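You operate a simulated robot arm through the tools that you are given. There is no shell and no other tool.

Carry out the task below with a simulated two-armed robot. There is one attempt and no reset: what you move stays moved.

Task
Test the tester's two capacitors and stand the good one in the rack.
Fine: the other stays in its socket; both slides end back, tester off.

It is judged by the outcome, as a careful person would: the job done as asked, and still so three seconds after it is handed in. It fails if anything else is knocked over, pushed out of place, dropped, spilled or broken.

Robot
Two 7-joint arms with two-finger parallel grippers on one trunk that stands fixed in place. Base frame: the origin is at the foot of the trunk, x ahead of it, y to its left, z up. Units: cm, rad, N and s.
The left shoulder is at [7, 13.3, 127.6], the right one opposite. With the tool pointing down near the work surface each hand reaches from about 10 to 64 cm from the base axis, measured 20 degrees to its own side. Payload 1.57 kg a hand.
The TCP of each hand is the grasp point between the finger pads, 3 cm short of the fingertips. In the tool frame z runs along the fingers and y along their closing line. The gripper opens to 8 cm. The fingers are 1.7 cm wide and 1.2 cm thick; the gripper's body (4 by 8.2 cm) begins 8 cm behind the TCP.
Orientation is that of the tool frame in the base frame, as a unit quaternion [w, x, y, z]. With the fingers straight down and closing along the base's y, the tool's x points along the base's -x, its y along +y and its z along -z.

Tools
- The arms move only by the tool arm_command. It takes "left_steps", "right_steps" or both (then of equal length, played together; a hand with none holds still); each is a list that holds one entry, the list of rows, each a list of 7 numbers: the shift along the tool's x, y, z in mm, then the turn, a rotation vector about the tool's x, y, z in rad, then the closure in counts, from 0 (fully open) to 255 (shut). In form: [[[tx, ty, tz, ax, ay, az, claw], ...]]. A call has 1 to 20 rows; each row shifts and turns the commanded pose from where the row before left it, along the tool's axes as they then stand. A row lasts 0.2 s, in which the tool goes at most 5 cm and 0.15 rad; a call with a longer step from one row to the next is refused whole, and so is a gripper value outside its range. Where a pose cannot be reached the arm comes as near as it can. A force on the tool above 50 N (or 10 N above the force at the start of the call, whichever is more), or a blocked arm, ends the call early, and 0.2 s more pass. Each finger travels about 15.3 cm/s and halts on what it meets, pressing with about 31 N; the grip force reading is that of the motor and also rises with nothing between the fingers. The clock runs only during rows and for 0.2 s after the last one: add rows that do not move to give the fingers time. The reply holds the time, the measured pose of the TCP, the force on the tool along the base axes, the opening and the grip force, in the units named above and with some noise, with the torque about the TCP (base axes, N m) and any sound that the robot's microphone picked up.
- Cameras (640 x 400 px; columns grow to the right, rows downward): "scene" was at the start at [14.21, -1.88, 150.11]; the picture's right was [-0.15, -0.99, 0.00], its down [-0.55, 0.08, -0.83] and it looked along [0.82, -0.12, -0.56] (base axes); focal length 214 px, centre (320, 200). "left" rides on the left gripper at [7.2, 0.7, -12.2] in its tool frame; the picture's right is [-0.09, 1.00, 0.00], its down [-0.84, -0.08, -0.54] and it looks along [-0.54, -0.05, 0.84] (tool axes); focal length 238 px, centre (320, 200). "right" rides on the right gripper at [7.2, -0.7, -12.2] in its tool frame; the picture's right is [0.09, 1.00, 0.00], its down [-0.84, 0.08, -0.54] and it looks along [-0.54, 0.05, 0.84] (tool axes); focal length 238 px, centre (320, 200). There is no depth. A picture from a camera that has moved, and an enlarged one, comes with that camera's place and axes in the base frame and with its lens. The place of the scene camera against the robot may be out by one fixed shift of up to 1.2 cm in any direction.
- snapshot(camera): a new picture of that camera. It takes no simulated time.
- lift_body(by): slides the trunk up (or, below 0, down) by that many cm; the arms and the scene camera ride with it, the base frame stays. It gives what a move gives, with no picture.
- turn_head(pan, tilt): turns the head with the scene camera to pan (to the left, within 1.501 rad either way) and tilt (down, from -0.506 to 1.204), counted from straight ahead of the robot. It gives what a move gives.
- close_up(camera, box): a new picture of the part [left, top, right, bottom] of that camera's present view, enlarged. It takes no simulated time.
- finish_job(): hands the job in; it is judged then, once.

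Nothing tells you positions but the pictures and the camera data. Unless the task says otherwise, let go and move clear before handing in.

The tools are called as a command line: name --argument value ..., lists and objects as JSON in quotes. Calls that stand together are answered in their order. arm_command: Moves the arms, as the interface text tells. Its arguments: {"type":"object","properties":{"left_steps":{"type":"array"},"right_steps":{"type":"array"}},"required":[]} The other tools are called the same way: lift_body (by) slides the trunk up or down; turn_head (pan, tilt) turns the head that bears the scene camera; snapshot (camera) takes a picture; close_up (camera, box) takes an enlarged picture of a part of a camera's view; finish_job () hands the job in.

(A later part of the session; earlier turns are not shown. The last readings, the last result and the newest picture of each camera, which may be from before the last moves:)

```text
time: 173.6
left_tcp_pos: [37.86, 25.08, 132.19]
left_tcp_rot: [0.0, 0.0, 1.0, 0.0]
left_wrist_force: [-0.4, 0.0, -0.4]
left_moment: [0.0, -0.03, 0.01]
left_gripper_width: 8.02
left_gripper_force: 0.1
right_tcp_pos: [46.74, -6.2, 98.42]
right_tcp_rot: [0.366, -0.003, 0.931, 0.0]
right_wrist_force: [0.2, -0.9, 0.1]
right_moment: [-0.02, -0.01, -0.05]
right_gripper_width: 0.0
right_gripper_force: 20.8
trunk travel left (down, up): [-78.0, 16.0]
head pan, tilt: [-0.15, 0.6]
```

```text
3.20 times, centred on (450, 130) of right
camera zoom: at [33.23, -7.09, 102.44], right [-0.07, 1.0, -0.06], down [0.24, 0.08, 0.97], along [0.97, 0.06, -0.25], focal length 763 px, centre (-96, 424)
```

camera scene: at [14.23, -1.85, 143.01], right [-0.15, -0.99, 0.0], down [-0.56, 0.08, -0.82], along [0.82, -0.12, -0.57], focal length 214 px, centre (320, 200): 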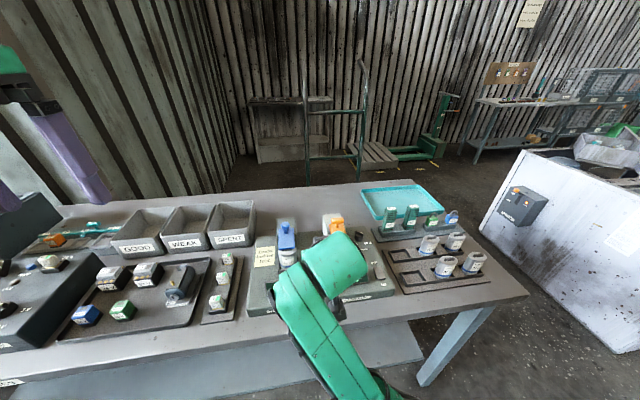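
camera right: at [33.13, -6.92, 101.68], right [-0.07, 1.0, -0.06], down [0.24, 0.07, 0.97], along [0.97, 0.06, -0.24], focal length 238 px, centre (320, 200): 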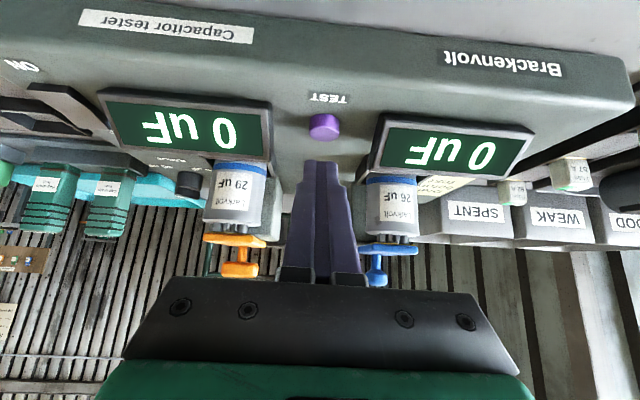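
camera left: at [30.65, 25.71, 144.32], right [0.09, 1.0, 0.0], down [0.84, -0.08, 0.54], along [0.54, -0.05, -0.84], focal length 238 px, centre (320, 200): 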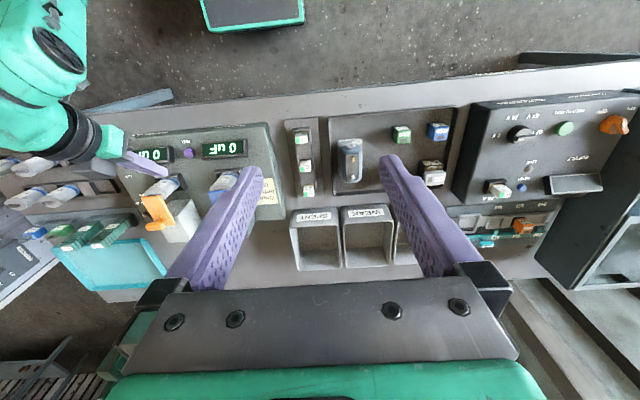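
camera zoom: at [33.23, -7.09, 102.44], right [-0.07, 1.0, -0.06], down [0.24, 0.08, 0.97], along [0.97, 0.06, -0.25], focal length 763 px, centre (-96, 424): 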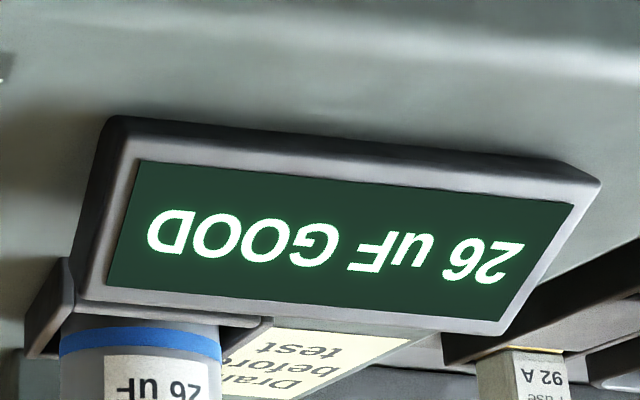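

Confirmed: the left 26 uF cap is good and the right one is spent. Now I'll return the orange slide: back to the T-bar with open fingers.

arm_command --right_steps '[[[-26.4, 0, -28.2, 0, 0, 0, 150], [-26.4, 0, -28.2, 0, 0, 0, 50], [-26.4, 0, -28.2, 0, 0, 0, 50], [-16.9, -24.7, 15.8, 0, 0, 0, 50], [-16.9, -24.7, 15.8, 0, 0, 0, 50], [-16.9, -24.7, 15.8, 0, 0, 0, 50], [0, 0, 0, 0, 0, 0, 50]]]'

close_up --camera "right" --box '[220, 40, 420, 200]'

```text
time: 174.2
left_tcp_pos: [37.83, 25.09, 132.11]
left_tcp_rot: [0.0, -0.001, 1.0, 0.0]
left_wrist_force: [1.1, -0.6, 0.2]
left_moment: [-0.03, -0.01, 0.01]
left_gripper_width: 8.02
left_gripper_force: 0.1
right_tcp_pos: [47.16, -10.95, 104.44]
right_tcp_rot: [0.357, -0.012, 0.93, -0.09]
right_wrist_force: [-0.5, 0.1, -0.1]
right_moment: [-0.02, 0.03, 0.0]
right_gripper_width: 6.41
right_gripper_force: 0.1
trunk travel left (down, up): [-78.0, 16.0]
head pan, tilt: [-0.15, 0.6]
stopped in row 3 (right hand): the arm was blocked; the commanded pose is now the measured one
```

```text
2.50 times, centred on (320, 120) of right
camera zoom: at [33.64, -10.3, 108.53], right [-0.03, 0.97, -0.24], down [0.27, 0.23, 0.93], along [0.96, -0.04, -0.27], focal length 596 px, centre (320, 400)
```

zoom: 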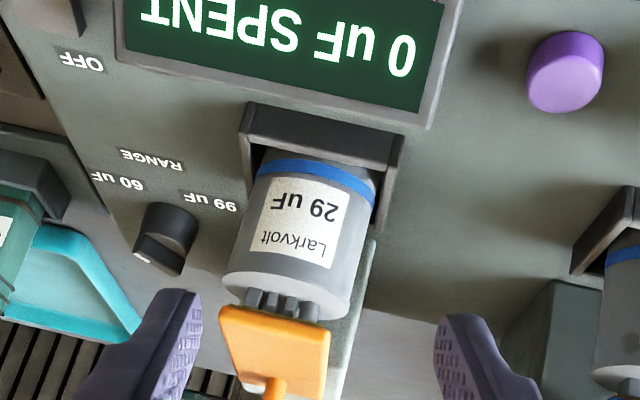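

The arm reported being blocked while rising. I'll look before moving again.

snapshot --camera "scene"

snapshot --camera "left"

snapshot --camera "right"

```text
taken
camera scene: at [14.26, -1.89, 143.0], right [-0.15, -0.99, 0.0], down [-0.56, 0.08, -0.82], along [0.82, -0.12, -0.57], focal length 214 px, centre (320, 200)
```

scene: 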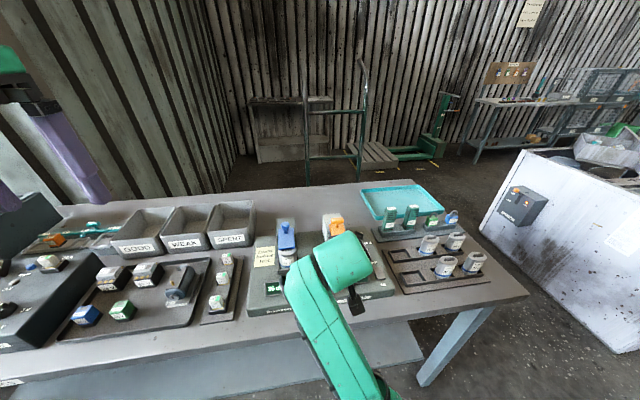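

```text
taken
camera left: at [30.68, 25.67, 144.32], right [0.09, 1.0, 0.0], down [0.84, -0.08, 0.54], along [0.54, -0.05, -0.84], focal length 238 px, centre (320, 200)
```

left: 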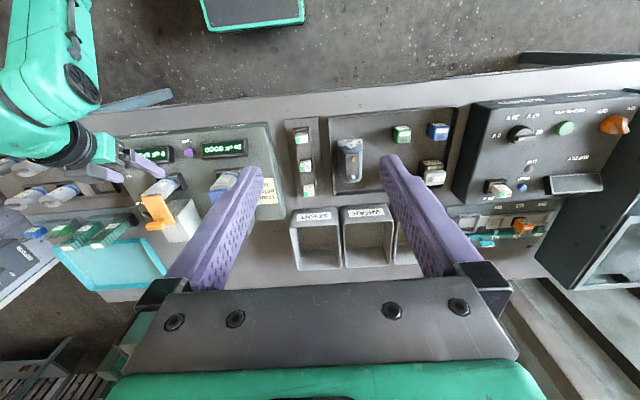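

```text
taken
camera right: at [33.64, -10.3, 108.53], right [-0.03, 0.97, -0.24], down [0.27, 0.23, 0.93], along [0.96, -0.04, -0.27], focal length 238 px, centre (320, 200)
```

right: 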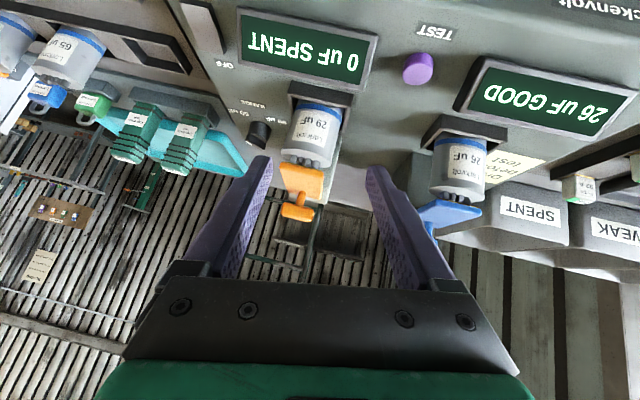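

Nothing was disturbed; the elbow seems to have met the robot's own body. I'll move the hand forward away from the body, straighten it, then rise.

arm_command --right_steps '[[[-21.9, 0, 20.5, 0, 0, 0, 50], [0, 0, 0, -0.08, -0.01, 0.0445, 50], [0, 0, 0, -0.08, -0.01, 0.0445, 50], [0, 0, 0, 0, 0, 0, 50]]]'

snapshot --camera "scene"

```text
time: 175.2
left_tcp_pos: [37.82, 25.13, 132.12]
left_tcp_rot: [0.001, -0.001, 1.0, 0.0]
left_wrist_force: [0.6, 0.8, -0.4]
left_moment: [0.03, -0.01, -0.01]
left_gripper_width: 7.97
left_gripper_force: 0.0
right_tcp_pos: [50.38, -12.96, 103.94]
right_tcp_rot: [0.369, -0.001, 0.929, -0.034]
right_wrist_force: [-0.1, 1.0, -0.8]
right_moment: [0.02, -0.03, 0.0]
right_gripper_width: 6.43
right_gripper_force: 0.0
trunk travel left (down, up): [-78.0, 16.0]
head pan, tilt: [-0.15, 0.6]
```

```text
taken
camera scene: at [14.25, -1.82, 143.0], right [-0.15, -0.99, 0.0], down [-0.56, 0.08, -0.82], along [0.82, -0.12, -0.57], focal length 214 px, centre (320, 200)
```

scene: 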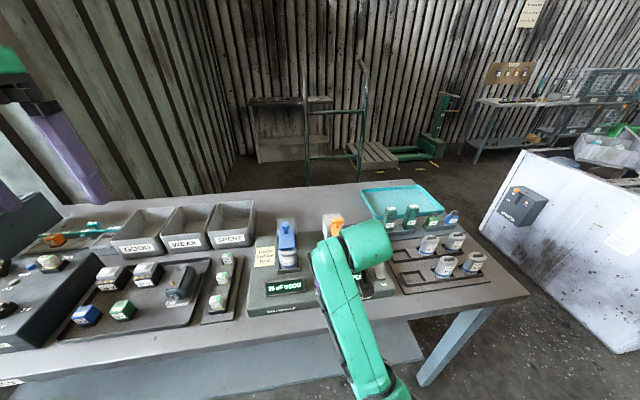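

arm_command --right_steps '[[[-20.5, 0, -21.9, -0.062, 0, 0.027, 50], [-20.5, 0, -21.9, 0, 0, 0, 50], [-24.1, -6, 22.6, 0, 0, 0, 50], [0, 0, 0, 0, 0, 0, 50]]]'

close_up --camera "right" --box '[220, 40, 420, 200]'

```text
time: 176.2
left_tcp_pos: [37.77, 25.07, 132.2]
left_tcp_rot: [0.001, -0.002, 1.0, 0.0]
left_wrist_force: [0.3, 1.0, -0.9]
left_moment: [-0.01, -0.02, -0.03]
left_gripper_width: 8.0
left_gripper_force: 0.1
right_tcp_pos: [53.38, -12.79, 109.96]
right_tcp_rot: [0.368, 0.005, 0.929, 0.02]
right_wrist_force: [0.0, 1.0, -0.8]
right_moment: [0.01, -0.01, -0.04]
right_gripper_width: 6.46
right_gripper_force: 0.1
trunk travel left (down, up): [-78.0, 16.0]
head pan, tilt: [-0.15, 0.6]
```

```text
2.50 times, centred on (320, 120) of right
camera zoom: at [39.91, -13.67, 113.94], right [-0.07, 1.0, -0.02], down [0.24, 0.04, 0.97], along [0.97, 0.07, -0.24], focal length 596 px, centre (320, 400)
```

zoom: 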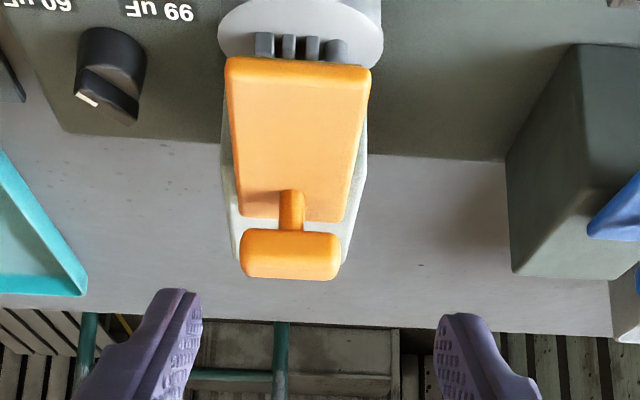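

The T-bar is centred ahead. I'll square the hand and advance to grip it.

arm_command --right_steps '[[[0, 0, 0, 0.034, 0, -0.024, 50], [-4.6, -8.3, 20, 0, 0, 0, 50], [0, 0, 20, 0, 0, 0, 50], [0, 0, 15, 0, 0, 0, 50], [0, 0, 0, 0, 0, 0, 50]]]'

close_up --camera "right" --box '[220, 40, 420, 200]'

```text
time: 177.4
left_tcp_pos: [37.7, 24.96, 132.14]
left_tcp_rot: [0.001, -0.001, 1.0, 0.001]
left_wrist_force: [-0.8, -1.4, -0.5]
left_moment: [-0.01, 0.02, 0.0]
left_gripper_width: 8.01
left_gripper_force: 0.1
right_tcp_pos: [57.69, -12.34, 106.43]
right_tcp_rot: [0.368, -0.003, 0.93, 0.015]
right_wrist_force: [0.2, 0.4, -0.8]
right_moment: [-0.03, -0.03, 0.02]
right_gripper_width: 6.44
right_gripper_force: 0.1
trunk travel left (down, up): [-78.0, 16.0]
head pan, tilt: [-0.15, 0.6]
```

```text
2.50 times, centred on (320, 120) of right
camera zoom: at [44.08, -13.35, 110.43], right [-0.08, 1.0, -0.04], down [0.24, 0.06, 0.97], along [0.97, 0.07, -0.24], focal length 596 px, centre (320, 400)
```

zoom: 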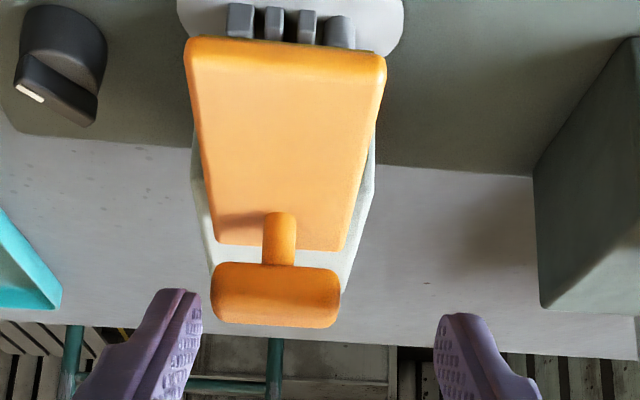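

arm_command --right_steps '[[[0, -10, 0, 0, 0, 0, 50], [0, 0, 0, 0, 0, 0, 50], [0, 0, 0, 0, 0, 0, 50]]]'

snapshot --camera "right"

snapshot --camera "scene"

```text
time: 178.2
left_tcp_pos: [37.87, 25.12, 132.23]
left_tcp_rot: [0.0, -0.002, 1.0, -0.001]
left_wrist_force: [0.0, -0.6, 0.1]
left_moment: [0.0, -0.03, -0.02]
left_gripper_width: 8.03
left_gripper_force: 0.1
right_tcp_pos: [57.64, -13.28, 106.58]
right_tcp_rot: [0.368, -0.002, 0.93, 0.015]
right_wrist_force: [-0.4, 0.0, -0.2]
right_moment: [-0.02, -0.02, 0.0]
right_gripper_width: 6.45
right_gripper_force: 0.1
trunk travel left (down, up): [-78.0, 16.0]
head pan, tilt: [-0.15, 0.6]
```

```text
taken
camera right: at [44.0, -14.31, 110.44], right [-0.08, 1.0, -0.04], down [0.24, 0.06, 0.97], along [0.97, 0.07, -0.24], focal length 238 px, centre (320, 200)
```

right: 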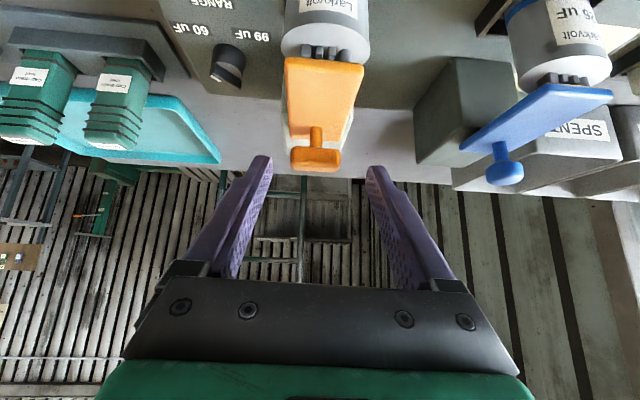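

```text
taken
camera scene: at [14.18, -1.83, 143.01], right [-0.15, -0.99, 0.0], down [-0.56, 0.08, -0.83], along [0.82, -0.12, -0.57], focal length 214 px, centre (320, 200)
```

scene: 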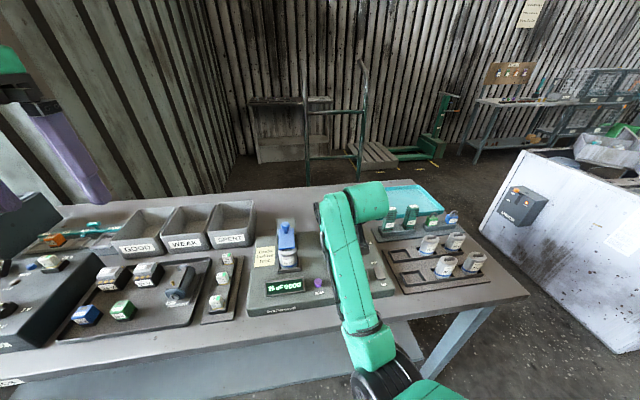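

Now responding correctly. Small lateral correction, then advance 2.7 cm and grip the T-bar.

arm_command --right_steps '[[[2.4, -3.5, 7, 0.029, 0, -0.007, 50], [0, 0, 10, 0, 0, 0, 50], [0, 0, 10, 0, 0, 0, 50], [0, 0, 0, 0, 0, 0, 50]]]'

close_up --camera "right" --box '[220, 70, 420, 230]'

```text
time: 179.2
left_tcp_pos: [37.84, 25.06, 132.2]
left_tcp_rot: [0.0, -0.001, 1.0, -0.001]
left_wrist_force: [0.2, 0.5, 0.5]
left_moment: [0.0, -0.01, 0.0]
left_gripper_width: 8.0
left_gripper_force: 0.1
right_tcp_pos: [59.12, -13.65, 104.4]
right_tcp_rot: [0.368, -0.002, 0.93, 0.001]
right_wrist_force: [-0.4, 0.1, 0.2]
right_moment: [-0.03, -0.01, 0.05]
right_gripper_width: 6.42
right_gripper_force: 0.1
trunk travel left (down, up): [-78.0, 16.0]
head pan, tilt: [-0.15, 0.6]
```

```text
2.50 times, centred on (320, 150) of right
camera zoom: at [45.6, -14.33, 108.31], right [-0.07, 1.0, -0.06], down [0.24, 0.08, 0.97], along [0.97, 0.05, -0.24], focal length 596 px, centre (320, 325)
```

zoom: 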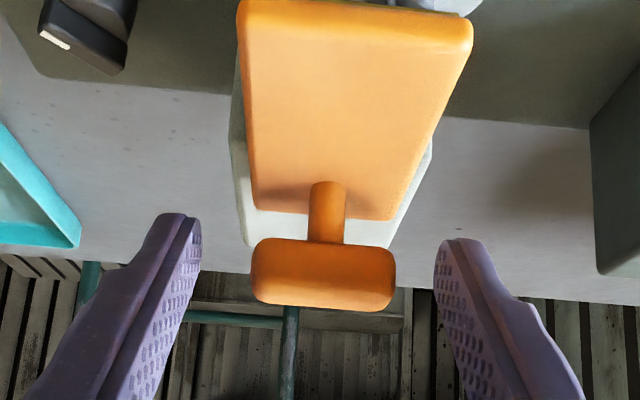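

arm_command --right_steps '[[[0, 0, 0, 0, 0, 0, 160], [0, 0, 0, 0, 0, 0, 255], [0, 0, 0, 0, 0, 0, 255], [-3.65, 0, 3.42, 0, 0, 0, 255], [-3.65, 0, 3.42, 0, 0, 0, 255], [-3.65, 0, 3.42, 0, 0, 0, 255], [-3.65, 0, 3.42, 0, 0, 0, 255], [0, 0, 0, 0, 0, 0, 255]]]'

```text
time: 181.1
left_tcp_pos: [37.81, 25.2, 132.16]
left_tcp_rot: [0.0, -0.001, 1.0, -0.001]
left_wrist_force: [-0.2, 0.2, 0.7]
left_moment: [-0.01, -0.02, 0.0]
left_gripper_width: 8.0
left_gripper_force: 0.1
right_tcp_pos: [61.11, -13.46, 104.41]
right_tcp_rot: [0.367, 0.0, 0.93, -0.001]
right_wrist_force: [0.3, 5.6, -2.2]
right_moment: [0.46, 0.07, -0.02]
right_gripper_width: 3.77
right_gripper_force: 43.6
trunk travel left (down, up): [-78.0, 16.0]
head pan, tilt: [-0.15, 0.6]
```

The slide is moving back smoothly. Continuing to the rear stop.

arm_command --right_steps '[[[-3.65, 0.5, 3.42, 0, 0, 0, 255], [-3.65, 0, 3.42, 0, 0, 0, 255], [-3.65, 0, 3.42, 0, 0, 0, 255], [-3.65, 0, 3.42, 0, 0, 0, 255], [-3.65, 0, 3.42, 0, 0, 0, 255], [-3.65, 0, 3.42, 0, 0, 0, 255], [-3.65, 0, 3.42, 0, 0, 0, 255], [0, 0, 0, 0, 0, 0, 255]]]'

close_up --camera "left" --box '[120, 150, 230, 260]'

```text
time: 182.8
left_tcp_pos: [37.82, 25.25, 132.04]
left_tcp_rot: [0.0, -0.001, 1.0, -0.001]
left_wrist_force: [-0.6, 0.5, -0.2]
left_moment: [0.0, 0.03, 0.01]
left_gripper_width: 8.0
left_gripper_force: 0.1
right_tcp_pos: [64.63, -13.45, 104.42]
right_tcp_rot: [0.368, -0.001, 0.93, -0.001]
right_wrist_force: [1.1, 5.6, -1.7]
right_moment: [-0.3, -0.63, -0.27]
right_gripper_width: 3.76
right_gripper_force: 44.2
trunk travel left (down, up): [-78.0, 16.0]
head pan, tilt: [-0.15, 0.6]
```

```text
3.64 times, centred on (175, 205) of left
camera zoom: at [30.68, 25.92, 144.27], right [0.09, 1.0, 0.0], down [0.84, -0.07, 0.54], along [0.54, -0.05, -0.84], focal length 867 px, centre (847, 182)
```

zoom: 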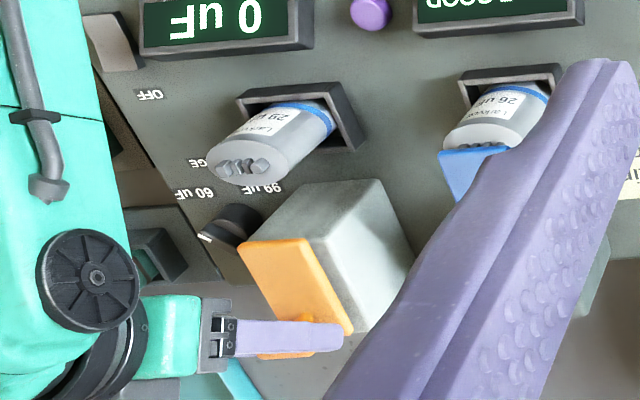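

arm_command --right_steps '[[[-3.65, 0.4, 3.42, 0, 0, 0, 255], [-2.2, 0, 2.05, 0, 0, 0, 255], [-2.2, 0, 2.05, 0, 0, 0, 255], [0, 0, 0, 0, 0, 0, 255]]]'

close_up --camera "left" --box '[120, 150, 230, 260]'

```text
time: 183.8
left_tcp_pos: [37.16, 25.22, 132.32]
left_tcp_rot: [0.002, 0.0, 1.0, 0.0]
left_wrist_force: [-0.4, 0.3, 0.4]
left_moment: [-0.02, 0.0, -0.02]
left_gripper_width: 7.99
left_gripper_force: 0.0
right_tcp_pos: [65.16, -13.53, 104.64]
right_tcp_rot: [0.367, -0.001, 0.93, -0.001]
right_wrist_force: [-29.3, 6.3, -13.0]
right_moment: [0.36, 0.74, 0.1]
right_gripper_width: 3.8
right_gripper_force: 43.1
trunk travel left (down, up): [-78.0, 16.0]
head pan, tilt: [-0.15, 0.6]
```

```text
3.64 times, centred on (175, 205) of left
camera zoom: at [29.89, 25.9, 144.44], right [0.09, 1.0, 0.0], down [0.83, -0.08, 0.55], along [0.54, -0.05, -0.84], focal length 867 px, centre (847, 182)
```

zoom: 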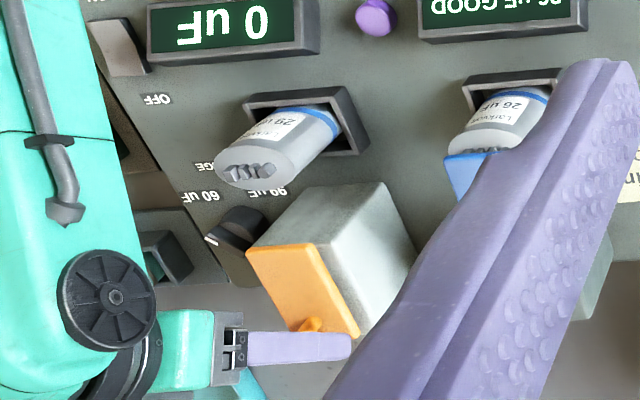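

Rear stop reached; the orange slide is back. Relaxing, releasing, and backing off.

arm_command --right_steps '[[[2.6, 0, -2.4, 0, 0, 0, 255], [0, 0, 0, 0, 0, 0, 255], [0, 0, 0, 0, 0, 0, 150], [0, 0, 0, 0, 0, 0, 60], [0, 0, 0, 0, 0, 0, 50], [0, 0, -30, 0, 0, 0, 50], [0, 0, -30, 0, 0, 0, 50], [0, 0, -20, 0, 0, 0, 70], [0, 0, 0, 0, 0, 0, 70]]]'

snapshot --camera "right"

close_up --camera "left" --box '[120, 150, 230, 260]'

```text
time: 185.8
left_tcp_pos: [37.72, 25.1, 132.13]
left_tcp_rot: [0.0, -0.001, 1.0, 0.0]
left_wrist_force: [0.0, -0.7, -0.5]
left_moment: [0.03, 0.0, -0.02]
left_gripper_width: 8.02
left_gripper_force: 0.1
right_tcp_pos: [59.76, -13.57, 110.38]
right_tcp_rot: [0.367, -0.002, 0.93, 0.001]
right_wrist_force: [0.1, 0.2, -0.6]
right_moment: [0.0, -0.02, 0.01]
right_gripper_width: 5.83
right_gripper_force: 0.0
trunk travel left (down, up): [-78.0, 16.0]
head pan, tilt: [-0.15, 0.6]
```

```text
taken
camera right: at [46.25, -14.26, 114.3], right [-0.07, 1.0, -0.06], down [0.24, 0.08, 0.97], along [0.97, 0.05, -0.24], focal length 238 px, centre (320, 200)
```

right: 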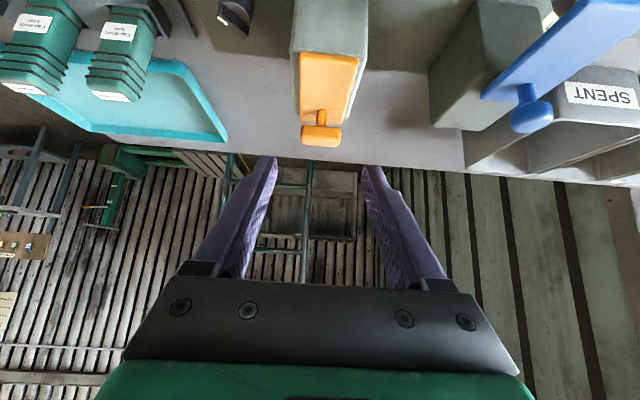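

```text
3.64 times, centred on (175, 205) of left
camera zoom: at [30.63, 25.7, 144.32], right [0.09, 1.0, 0.0], down [0.84, -0.08, 0.54], along [0.54, -0.05, -0.84], focal length 867 px, centre (847, 182)
```

zoom: 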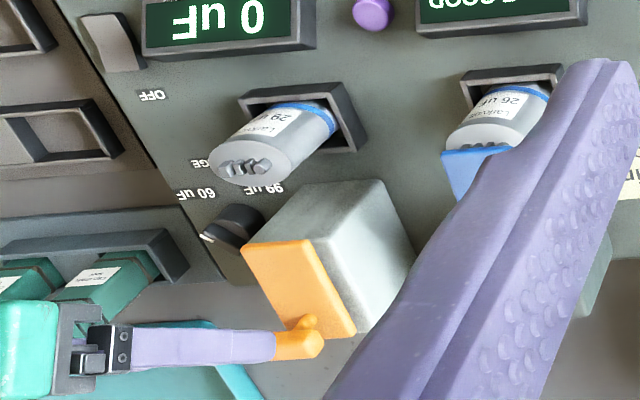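

Orange is back where it started. Now the blue slide: turn the hand left and return to the ball's approach point.

arm_command --right_steps '[[[0, 0, 0, -0.1026, 0, -0.1095, 70], [0, 0, 0, -0.1026, 0, -0.1095, 70], [0, 0, 0, -0.1026, 0, -0.1095, 70], [0, 0, 0, -0.1026, 0, -0.1095, 70], [0, 0, 0, -0.1026, 0, -0.1095, 70], [-11, 35.2, 10.3, 0, 0, 0, 70], [-11, 35.2, 10.3, 0, 0, 0, 70], [-11, 35.2, 10.3, 0, 0, 0, 70], [0, 0, 0, 0, 0, 0, 70]]]'

snapshot --camera "right"

```text
time: 187.8
left_tcp_pos: [37.77, 25.03, 132.2]
left_tcp_rot: [0.001, -0.001, 1.0, 0.001]
left_wrist_force: [-0.4, 0.3, 0.1]
left_moment: [0.0, 0.01, -0.02]
left_gripper_width: 7.98
left_gripper_force: 0.0
right_tcp_pos: [55.99, -2.79, 110.32]
right_tcp_rot: [0.341, -0.342, 0.865, 0.135]
right_wrist_force: [0.2, 0.5, -0.4]
right_moment: [-0.02, -0.03, -0.04]
right_gripper_width: 5.8
right_gripper_force: 0.0
trunk travel left (down, up): [-78.0, 16.0]
head pan, tilt: [-0.15, 0.6]
```

```text
taken
camera right: at [46.52, -12.58, 114.26], right [-0.73, 0.68, -0.06], down [0.12, 0.22, 0.97], along [0.67, 0.7, -0.24], focal length 238 px, centre (320, 200)
```

right: 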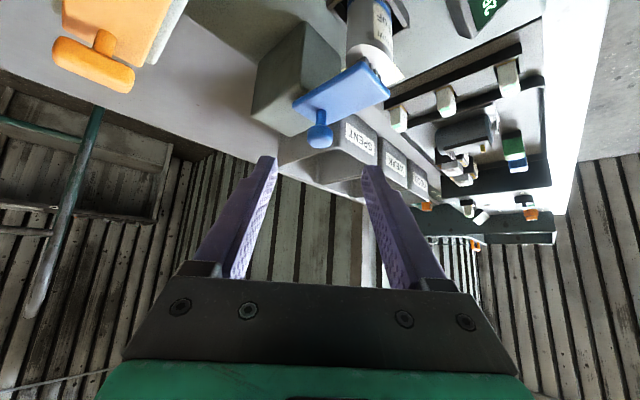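

The ball is dead centre ahead. Advancing 7.8 cm and gripping.

arm_command --right_steps '[[[1, -0.8, 20, 0, 0, 0, 70], [0, 0, 20, 0, 0, 0, 70], [0, 0, 20, 0, 0, 0, 70], [0, 0, 10, 0, 0, 0, 70], [0, 0, 0, 0, 0, 0, 70]]]'

close_up --camera "right" --box '[220, 70, 420, 230]'

```text
time: 189.1
left_tcp_pos: [37.8, 25.02, 132.11]
left_tcp_rot: [0.0, -0.001, 1.0, -0.001]
left_wrist_force: [0.1, 0.1, 1.3]
left_moment: [0.02, 0.04, 0.0]
left_gripper_width: 8.02
left_gripper_force: 0.1
right_tcp_pos: [59.25, 0.28, 104.98]
right_tcp_rot: [0.341, -0.342, 0.865, 0.135]
right_wrist_force: [0.4, -0.2, -0.3]
right_moment: [0.02, 0.0, -0.02]
right_gripper_width: 5.81
right_gripper_force: 0.1
trunk travel left (down, up): [-78.0, 16.0]
head pan, tilt: [-0.15, 0.6]
```

```text
2.50 times, centred on (320, 150) of right
camera zoom: at [49.94, -9.52, 108.92], right [-0.73, 0.68, -0.06], down [0.12, 0.22, 0.97], along [0.67, 0.7, -0.24], focal length 596 px, centre (320, 325)
```

zoom: 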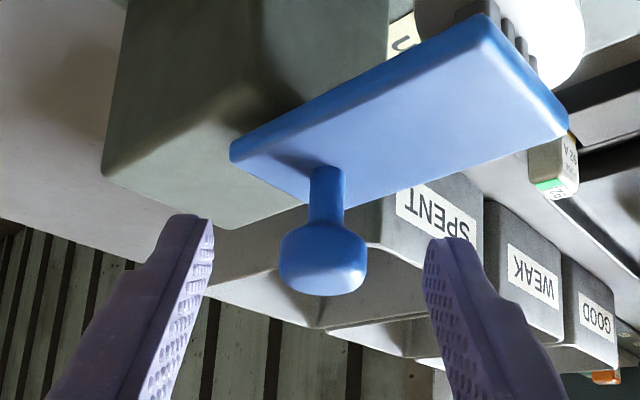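

arm_command --right_steps '[[[-2, 0, 8, 0, 0, 0, 70], [0, 0, 0, 0, 0, 0, 160], [0, 0, 0, 0, 0, 0, 255], [0, 0, 0, 0, 0, 0, 255], [-2.66, -3.42, 2.5, 0, 0, 0, 255], [-2.66, -3.42, 2.5, 0, 0, 0, 255], [-2.66, -3.42, 2.5, 0, 0, 0, 255], [0, 0, 0, 0, 0, 0, 255]]]'

close_up --camera "right" --box '[220, 70, 420, 230]'

```text
time: 190.8
left_tcp_pos: [37.84, 25.05, 132.07]
left_tcp_rot: [0.0, -0.001, 1.0, -0.001]
left_wrist_force: [-0.2, 1.0, -0.6]
left_moment: [-0.02, 0.02, -0.02]
left_gripper_width: 7.98
left_gripper_force: 0.1
right_tcp_pos: [61.49, 0.89, 104.51]
right_tcp_rot: [0.34, -0.342, 0.865, 0.136]
right_wrist_force: [0.7, 1.4, -6.6]
right_moment: [0.57, -0.52, 0.19]
right_gripper_width: 2.3
right_gripper_force: 35.4
trunk travel left (down, up): [-78.0, 16.0]
head pan, tilt: [-0.15, 0.6]
```

```text
2.50 times, centred on (320, 150) of right
camera zoom: at [52.07, -8.93, 108.48], right [-0.73, 0.68, -0.06], down [0.12, 0.22, 0.97], along [0.67, 0.7, -0.25], focal length 596 px, centre (320, 325)
```

zoom: 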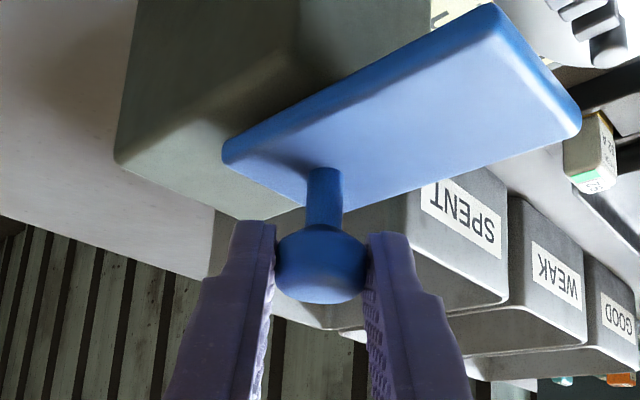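

arm_command --right_steps '[[[-2.1, -3.42, 3.1, 0, 0, 0, 255], [-2.66, -3.42, 2.5, 0, 0, 0, 255], [-2.66, -3.42, 2.5, 0, 0, 0, 255], [-2.66, -3.42, 2.5, 0, 0, 0, 255], [-2.66, -3.42, 2.5, 0, 0, 0, 255], [-2.66, -3.42, 2.5, 0, 0, 0, 255], [0, 0, 0, 0, 0, 0, 255]]]'

close_up --camera "right" --box '[220, 70, 420, 230]'

```text
time: 192.4
left_tcp_pos: [37.84, 25.1, 132.21]
left_tcp_rot: [0.0, -0.001, 1.0, -0.001]
left_wrist_force: [0.1, -0.8, 0.7]
left_moment: [0.02, -0.02, -0.04]
left_gripper_width: 8.01
left_gripper_force: 0.0
right_tcp_pos: [64.49, 0.86, 104.58]
right_tcp_rot: [0.342, -0.34, 0.865, 0.134]
right_wrist_force: [0.1, 0.7, -2.0]
right_moment: [-0.17, 0.12, 0.24]
right_gripper_width: 2.27
right_gripper_force: 35.2
trunk travel left (down, up): [-78.0, 16.0]
head pan, tilt: [-0.15, 0.6]
```

```text
2.50 times, centred on (320, 150) of right
camera zoom: at [55.07, -8.94, 108.45], right [-0.73, 0.68, -0.06], down [0.12, 0.22, 0.97], along [0.67, 0.7, -0.24], focal length 596 px, centre (320, 325)
```

zoom: 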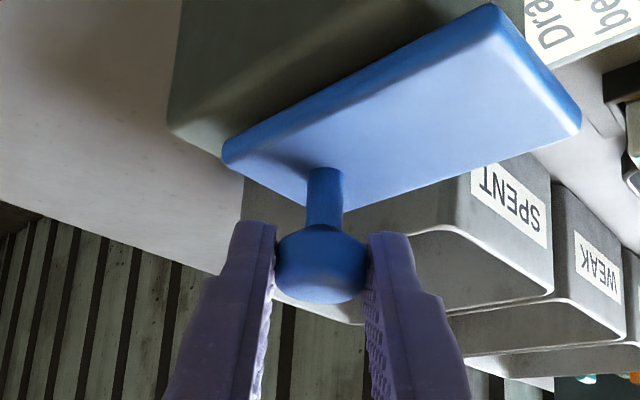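

Smooth. Pushing the last stretch to the rear stop.

arm_command --right_steps '[[[-2.66, -3.42, 2.5, 0, 0, 0, 255], [-2.66, -3.42, 2.5, 0, 0, 0, 255], [-2.66, -3.42, 2.5, 0, 0, 0, 255], [0, 0, 0, 0, 0, 0, 255]]]'

close_up --camera "right" --box '[220, 70, 420, 230]'

```text
time: 193.4
left_tcp_pos: [37.31, 25.05, 132.23]
left_tcp_rot: [0.001, -0.001, 1.0, 0.0]
left_wrist_force: [0.5, 0.4, -0.7]
left_moment: [0.02, -0.03, -0.02]
left_gripper_width: 7.99
left_gripper_force: 0.0
right_tcp_pos: [65.61, 0.87, 104.49]
right_tcp_rot: [0.34, -0.343, 0.865, 0.137]
right_wrist_force: [-21.2, -1.1, -10.7]
right_moment: [0.43, -0.14, 0.43]
right_gripper_width: 2.29
right_gripper_force: 35.5
trunk travel left (down, up): [-78.0, 16.0]
head pan, tilt: [-0.15, 0.6]
```

```text
2.50 times, centred on (320, 150) of right
camera zoom: at [56.1, -8.96, 108.49], right [-0.73, 0.68, -0.06], down [0.12, 0.22, 0.97], along [0.67, 0.7, -0.25], focal length 596 px, centre (320, 325)
```

zoom: 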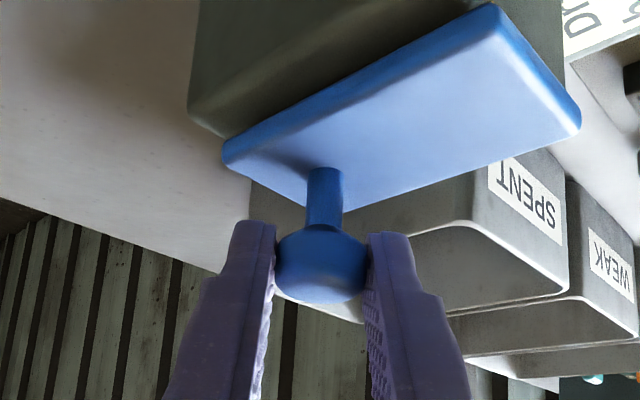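

Rear stop felt. Relaxing, releasing and retreating.

arm_command --right_steps '[[[1.3, 1.7, -1.25, 0, 0, 0, 255], [0, 0, 0, 0, 0, 0, 255], [0, 0, 0, 0, 0, 0, 160], [0, 0, 0, 0, 0, 0, 80], [0, 0, 0, 0, 0, 0, 70], [0, 0, -30, 0, 0, 0, 70], [0, 0, -30, 0, 0, 0, 70], [0, 0, -30, 0, 0, 0, 70], [0, 0, 0, 0, 0, 0, 70]]]'

snapshot --camera "right"

snapshot --camera "scene"

```text
time: 195.4
left_tcp_pos: [37.83, 25.12, 132.19]
left_tcp_rot: [0.001, -0.001, 1.0, 0.0]
left_wrist_force: [0.0, -1.0, -0.8]
left_moment: [0.01, -0.01, 0.01]
left_gripper_width: 8.0
left_gripper_force: 0.1
right_tcp_pos: [61.15, -3.56, 111.21]
right_tcp_rot: [0.342, -0.342, 0.865, 0.134]
right_wrist_force: [-0.1, -0.9, 0.3]
right_moment: [-0.01, 0.0, 0.03]
right_gripper_width: 5.81
right_gripper_force: 0.1
trunk travel left (down, up): [-78.0, 16.0]
head pan, tilt: [-0.15, 0.6]
```

```text
taken
camera right: at [51.58, -13.29, 115.1], right [-0.73, 0.68, -0.06], down [0.12, 0.22, 0.97], along [0.67, 0.7, -0.24], focal length 238 px, centre (320, 200)
```

right: 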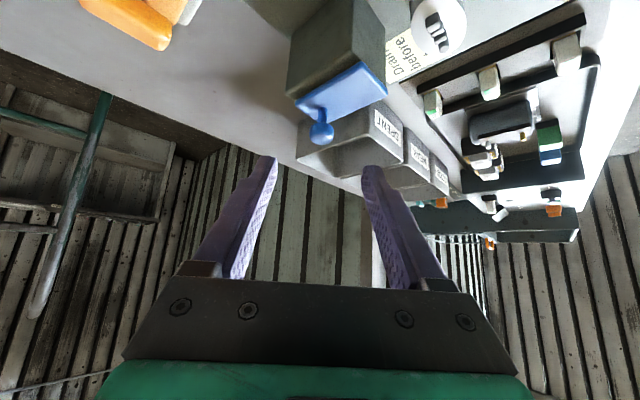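

```text
taken
camera scene: at [14.21, -1.84, 143.01], right [-0.15, -0.99, 0.0], down [-0.56, 0.08, -0.82], along [0.82, -0.12, -0.57], focal length 214 px, centre (320, 200)
```

scene: 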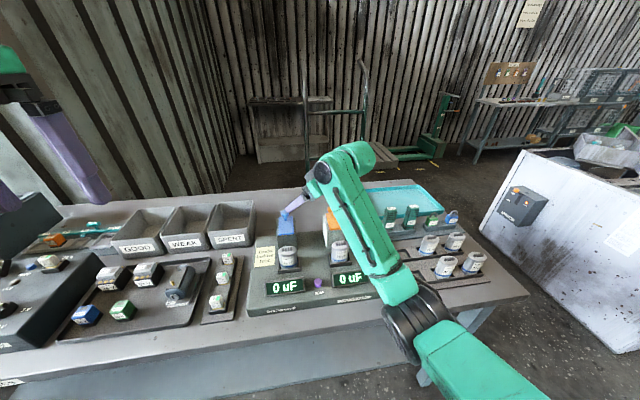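

Both slides are back and both displays read 0 uF. Next I'll switch the tester off by pressing the rocker's OFF end at about (50.3, -23.9). Moving there with closed fingers.

arm_command --right_steps '[[[0, 0, 0, 0.1026, 0, 0.1095, 160], [0, 0, 0, 0.1026, 0, 0.1095, 255], [0, 0, 0, 0.1026, 0, 0.1095, 255], [0, 0, 0, 0.1026, 0, 0.1095, 255], [0, 0, 0, 0.1026, 0, 0.1095, 255], [13.5, -33.8, -12.7, 0, 0, 0, 255], [13.5, -33.8, -12.7, 0, 0, 0, 255], [13.5, -33.8, -12.7, 0, 0, 0, 255], [13.5, -33.8, -12.7, 0, 0, 0, 255], [13.5, -33.8, -12.7, 0, 0, 0, 255], [13.5, -33.8, -12.7, 0, 0, 0, 255], [0, 0, 0, 0, 0, 0, 255]]]'

snapshot --camera "right"

close_up --camera "scene" --box '[250, 200, 400, 310]'

```text
time: 198.1
left_tcp_pos: [37.72, 25.2, 132.06]
left_tcp_rot: [-0.001, -0.001, 1.0, 0.0]
left_wrist_force: [-0.1, 0.1, 0.6]
left_moment: [0.0, 0.0, 0.0]
left_gripper_width: 7.99
left_gripper_force: 0.0
right_tcp_pos: [50.3, -23.55, 111.1]
right_tcp_rot: [0.367, -0.001, 0.93, 0.0]
right_wrist_force: [0.1, 0.3, 0.8]
right_moment: [-0.03, 0.01, 0.02]
right_gripper_width: 0.01
right_gripper_force: 21.4
trunk travel left (down, up): [-78.0, 16.0]
head pan, tilt: [-0.15, 0.6]
```

```text
taken
camera right: at [36.69, -24.32, 115.07], right [-0.07, 1.0, -0.06], down [0.24, 0.08, 0.97], along [0.97, 0.05, -0.24], focal length 238 px, centre (320, 200)
```

right: 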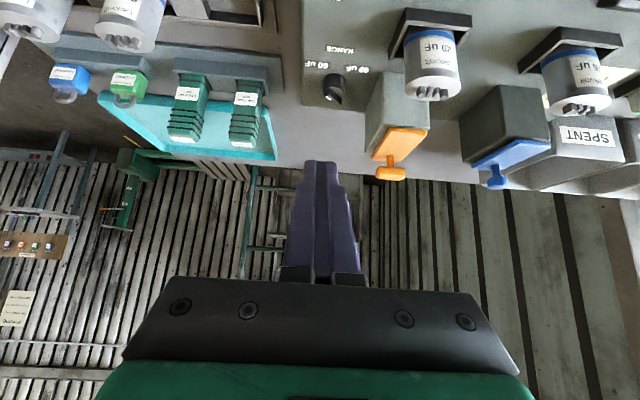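

```text
3.64 times, centred on (325, 255) of scene
camera zoom: at [14.21, -1.81, 143.01], right [-0.15, -0.99, 0.0], down [-0.56, 0.08, -0.82], along [0.82, -0.12, -0.57], focal length 780 px, centre (302, 0)
```

zoom: 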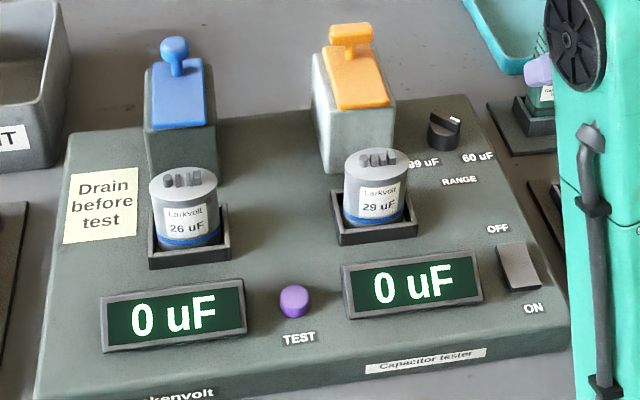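

close_up --camera "scene" --box '[360, 255, 390, 290]'

close_up --camera "left" --box '[95, 130, 155, 190]'

```text
11.43 times, centred on (375, 272) of scene
camera zoom: at [14.21, -1.81, 143.01], right [-0.15, -0.99, 0.0], down [-0.56, 0.08, -0.82], along [0.82, -0.12, -0.57], focal length 2451 px, centre (-309, -629)
```

zoom: 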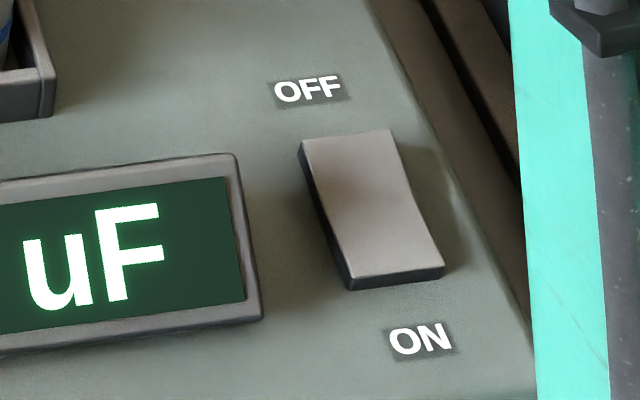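

```text
6.67 times, centred on (125, 160) of left
camera zoom: at [30.63, 25.76, 144.31], right [0.09, 1.0, 0.0], down [0.84, -0.08, 0.54], along [0.54, -0.05, -0.84], focal length 1589 px, centre (1620, 467)
```

zoom: 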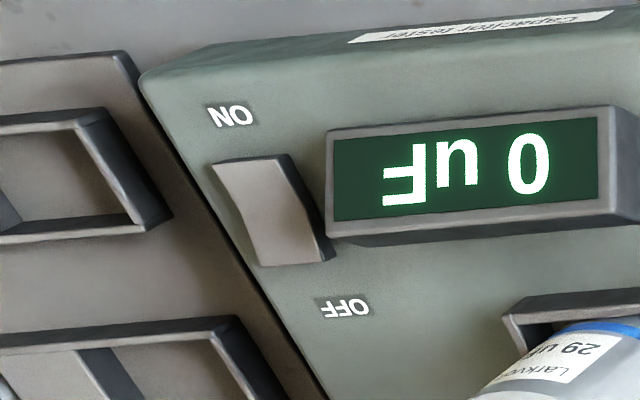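

The OFF end is the raised one, so the tester is on. I'll lower the fingertips over that end and check in the wrist view.

arm_command --right_steps '[[[29.2, 1, 24.3, 0, 0, 0, 255], [29.2, 1, 24.3, 0, 0, 0, 255], [20, 1, 15, 0, 0, 0, 255], [0, 0, 0, 0, 0, 0, 255]]]'

snapshot --camera "right"

close_up --camera "left" --box '[80, 120, 200, 220]'

```text
time: 199.1
left_tcp_pos: [37.64, 25.07, 132.09]
left_tcp_rot: [0.001, -0.001, 1.0, -0.001]
left_wrist_force: [-0.1, -0.2, -0.7]
left_moment: [-0.04, -0.04, 0.02]
left_gripper_width: 8.0
left_gripper_force: 0.0
right_tcp_pos: [48.75, -23.39, 101.14]
right_tcp_rot: [0.367, -0.002, 0.93, 0.001]
right_wrist_force: [-0.7, 0.3, 0.5]
right_moment: [-0.01, -0.03, 0.0]
right_gripper_width: 0.0
right_gripper_force: 21.2
trunk travel left (down, up): [-78.0, 16.0]
head pan, tilt: [-0.15, 0.6]
```

```text
taken
camera right: at [35.23, -24.14, 105.02], right [-0.07, 1.0, -0.06], down [0.24, 0.08, 0.97], along [0.97, 0.05, -0.24], focal length 238 px, centre (320, 200)
```

right: 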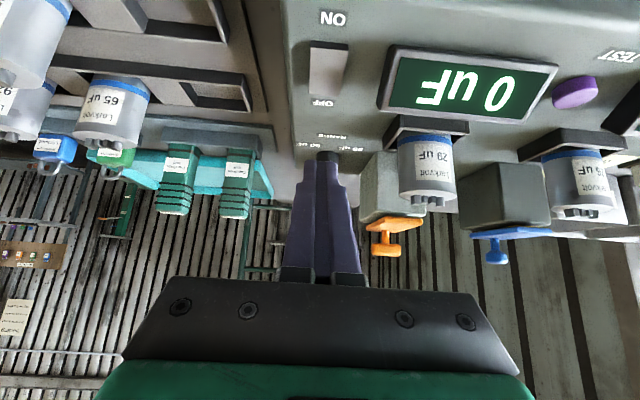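

```text
4.00 times, centred on (140, 170) of left
camera zoom: at [30.61, 25.7, 144.33], right [0.09, 1.0, 0.0], down [0.84, -0.08, 0.54], along [0.54, -0.05, -0.84], focal length 953 px, centre (1040, 320)
```

zoom: 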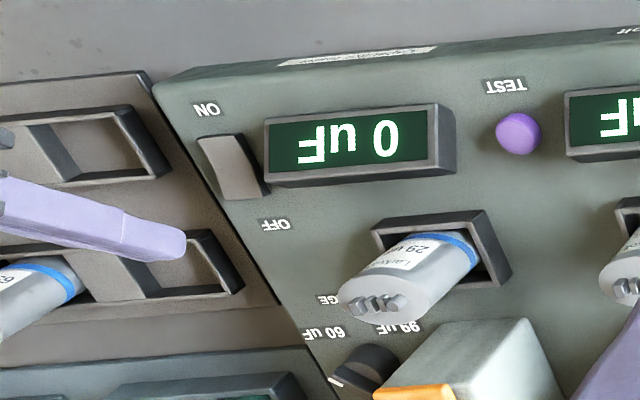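

The rocker spans about x 46.7–50 at y≈−23.5. I'll shift back 1 cm to land on its OFF end and lower.

arm_command --right_steps '[[[16.6, -0.5, 10.4, 0, 0, 0, 255], [16.6, -0.5, 10.4, 0, 0, 0, 255], [0, 0, 0, 0, 0, 0, 255]]]'

close_up --camera "right" --box '[220, 60, 420, 220]'

close_up --camera "left" --box '[90, 120, 170, 200]'

```text
time: 199.8
left_tcp_pos: [37.64, 25.2, 132.12]
left_tcp_rot: [0.0, -0.001, 1.0, 0.0]
left_wrist_force: [-0.3, -0.6, -0.3]
left_moment: [-0.02, -0.04, -0.03]
left_gripper_width: 7.99
left_gripper_force: 0.0
right_tcp_pos: [47.75, -23.55, 97.42]
right_tcp_rot: [0.368, -0.002, 0.93, 0.0]
right_wrist_force: [0.2, -0.2, 0.9]
right_moment: [0.01, 0.02, 0.02]
right_gripper_width: 0.0
right_gripper_force: 21.3
trunk travel left (down, up): [-78.0, 16.0]
head pan, tilt: [-0.15, 0.6]
```

```text
2.50 times, centred on (320, 140) of right
camera zoom: at [34.21, -24.24, 101.31], right [-0.07, 1.0, -0.06], down [0.24, 0.08, 0.97], along [0.97, 0.05, -0.24], focal length 596 px, centre (320, 350)
```

zoom: 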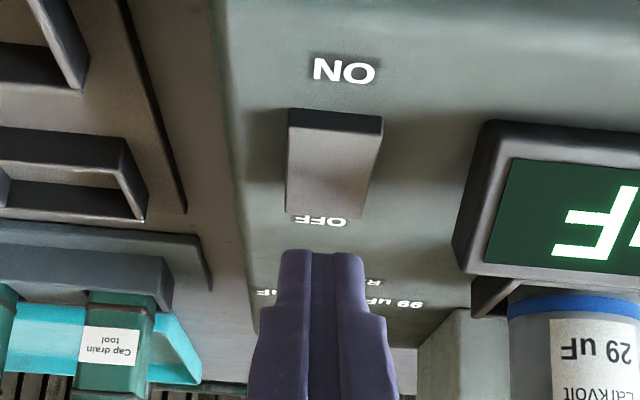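

```text
5.00 times, centred on (130, 160) of left
camera zoom: at [30.63, 25.73, 144.32], right [0.09, 1.0, 0.0], down [0.84, -0.08, 0.54], along [0.54, -0.05, -0.84], focal length 1192 px, centre (1270, 400)
```

zoom: 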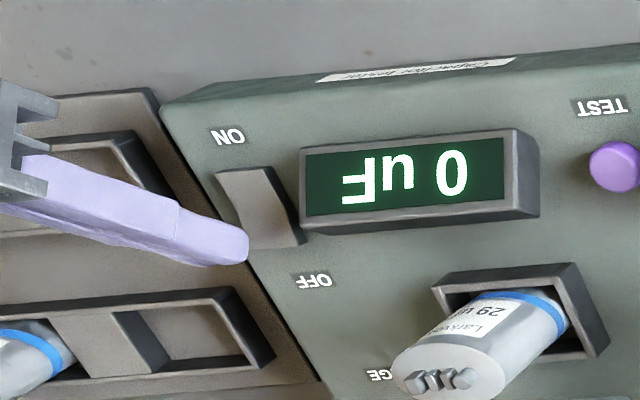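

arm_command --right_steps '[[[3.1, 0.5, 13.5, 0, 0, 0, 255], [1.4, 0, 1.5, 0, 0, 0, 255], [1.4, 0, 1.5, 0, 0, 0, 255], [1.4, 0, 1.5, 0, 0, 0, 255], [0, 0, 0, 0, 0, 0, 255]]]'

close_up --camera "right" --box '[220, 60, 420, 220]'

close_up --camera "left" --box '[90, 120, 170, 200]'

```text
time: 201.1
left_tcp_pos: [37.86, 25.06, 132.11]
left_tcp_rot: [0.0, -0.001, 1.0, -0.001]
left_wrist_force: [0.1, 0.0, -0.1]
left_moment: [0.02, 0.0, 0.01]
left_gripper_width: 8.0
left_gripper_force: 0.2
right_tcp_pos: [48.5, -23.43, 95.51]
right_tcp_rot: [0.368, -0.002, 0.93, -0.001]
right_wrist_force: [0.0, -0.2, -0.3]
right_moment: [-0.02, -0.03, 0.04]
right_gripper_width: 0.0
right_gripper_force: 21.6
trunk travel left (down, up): [-78.0, 16.0]
head pan, tilt: [-0.15, 0.6]
```

```text
2.50 times, centred on (320, 140) of right
camera zoom: at [34.89, -24.15, 99.43], right [-0.07, 1.0, -0.06], down [0.24, 0.08, 0.97], along [0.97, 0.05, -0.24], focal length 596 px, centre (320, 350)
```

zoom: 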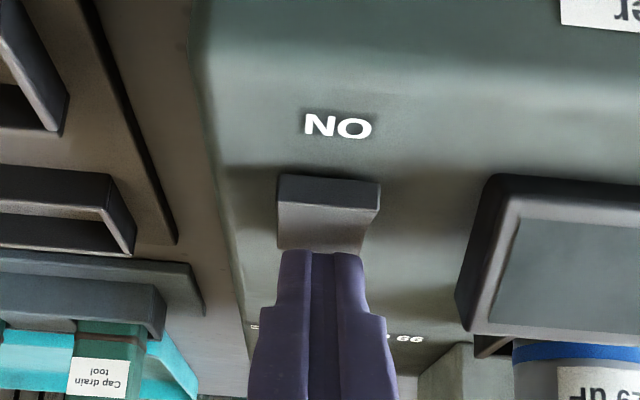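

```text
5.00 times, centred on (130, 160) of left
camera zoom: at [30.61, 25.71, 144.33], right [0.09, 1.0, 0.0], down [0.84, -0.08, 0.54], along [0.54, -0.05, -0.84], focal length 1192 px, centre (1270, 400)
```

zoom: 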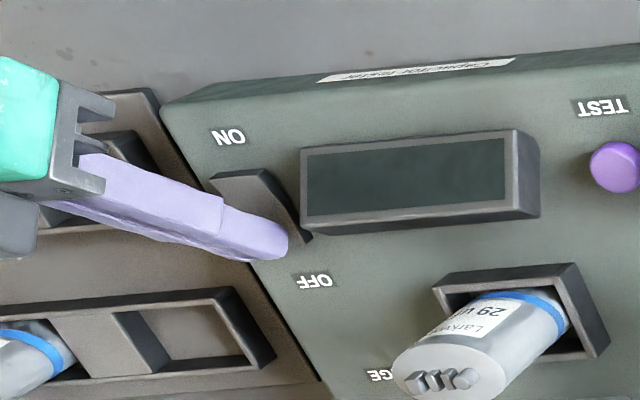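

The displays have gone dark, so the tester is off. Lifting away, then on to the good cap.

arm_command --right_steps '[[[-20.5, 0, -21.9, 0, 0, 0, 255], [-20.5, 0, -21.9, 0, 0, 0, 255], [-20.5, 0, -21.9, 0, 0, 0, 160], [-20.5, 0, -21.9, 0, 0, 0, 80], [-20.5, 0, -21.9, 0, 0, 0, 50], [0, 0, 0, 0, 0, 0, 50]]]'

snapshot --camera "scene"

close_up --camera "left" --box '[90, 100, 270, 220]'

```text
time: 202.4
left_tcp_pos: [37.73, 25.01, 132.11]
left_tcp_rot: [0.001, -0.001, 1.0, 0.0]
left_wrist_force: [-0.4, -0.1, 0.6]
left_moment: [0.02, 0.03, 0.02]
left_gripper_width: 7.99
left_gripper_force: 0.0
right_tcp_pos: [48.58, -23.42, 110.61]
right_tcp_rot: [0.367, 0.0, 0.93, 0.0]
right_wrist_force: [0.1, 0.6, -0.6]
right_moment: [0.05, -0.01, 0.02]
right_gripper_width: 6.43
right_gripper_force: 0.0
trunk travel left (down, up): [-78.0, 16.0]
head pan, tilt: [-0.15, 0.6]
```

```text
taken
camera scene: at [14.15, -1.89, 143.01], right [-0.15, -0.99, 0.0], down [-0.56, 0.08, -0.83], along [0.82, -0.12, -0.56], focal length 214 px, centre (320, 200)
```

scene: 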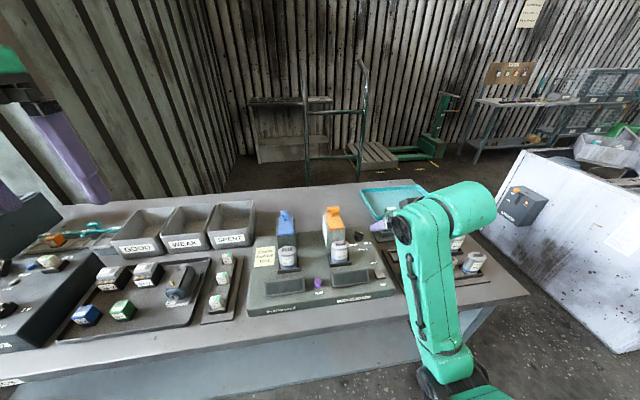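

```text
3.33 times, centred on (180, 160) of left
camera zoom: at [30.57, 25.67, 144.34], right [0.09, 1.0, 0.0], down [0.84, -0.08, 0.54], along [0.54, -0.05, -0.84], focal length 794 px, centre (787, 333)
```

zoom: 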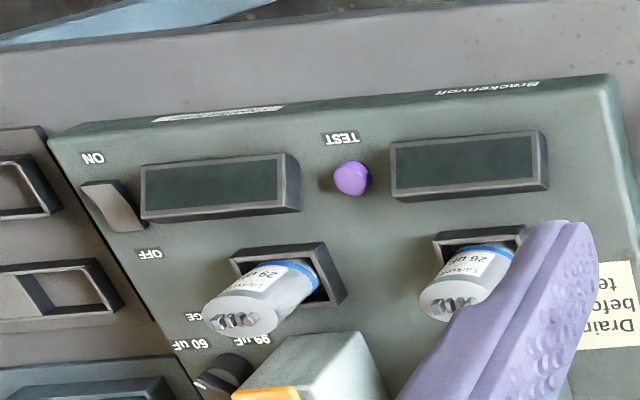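

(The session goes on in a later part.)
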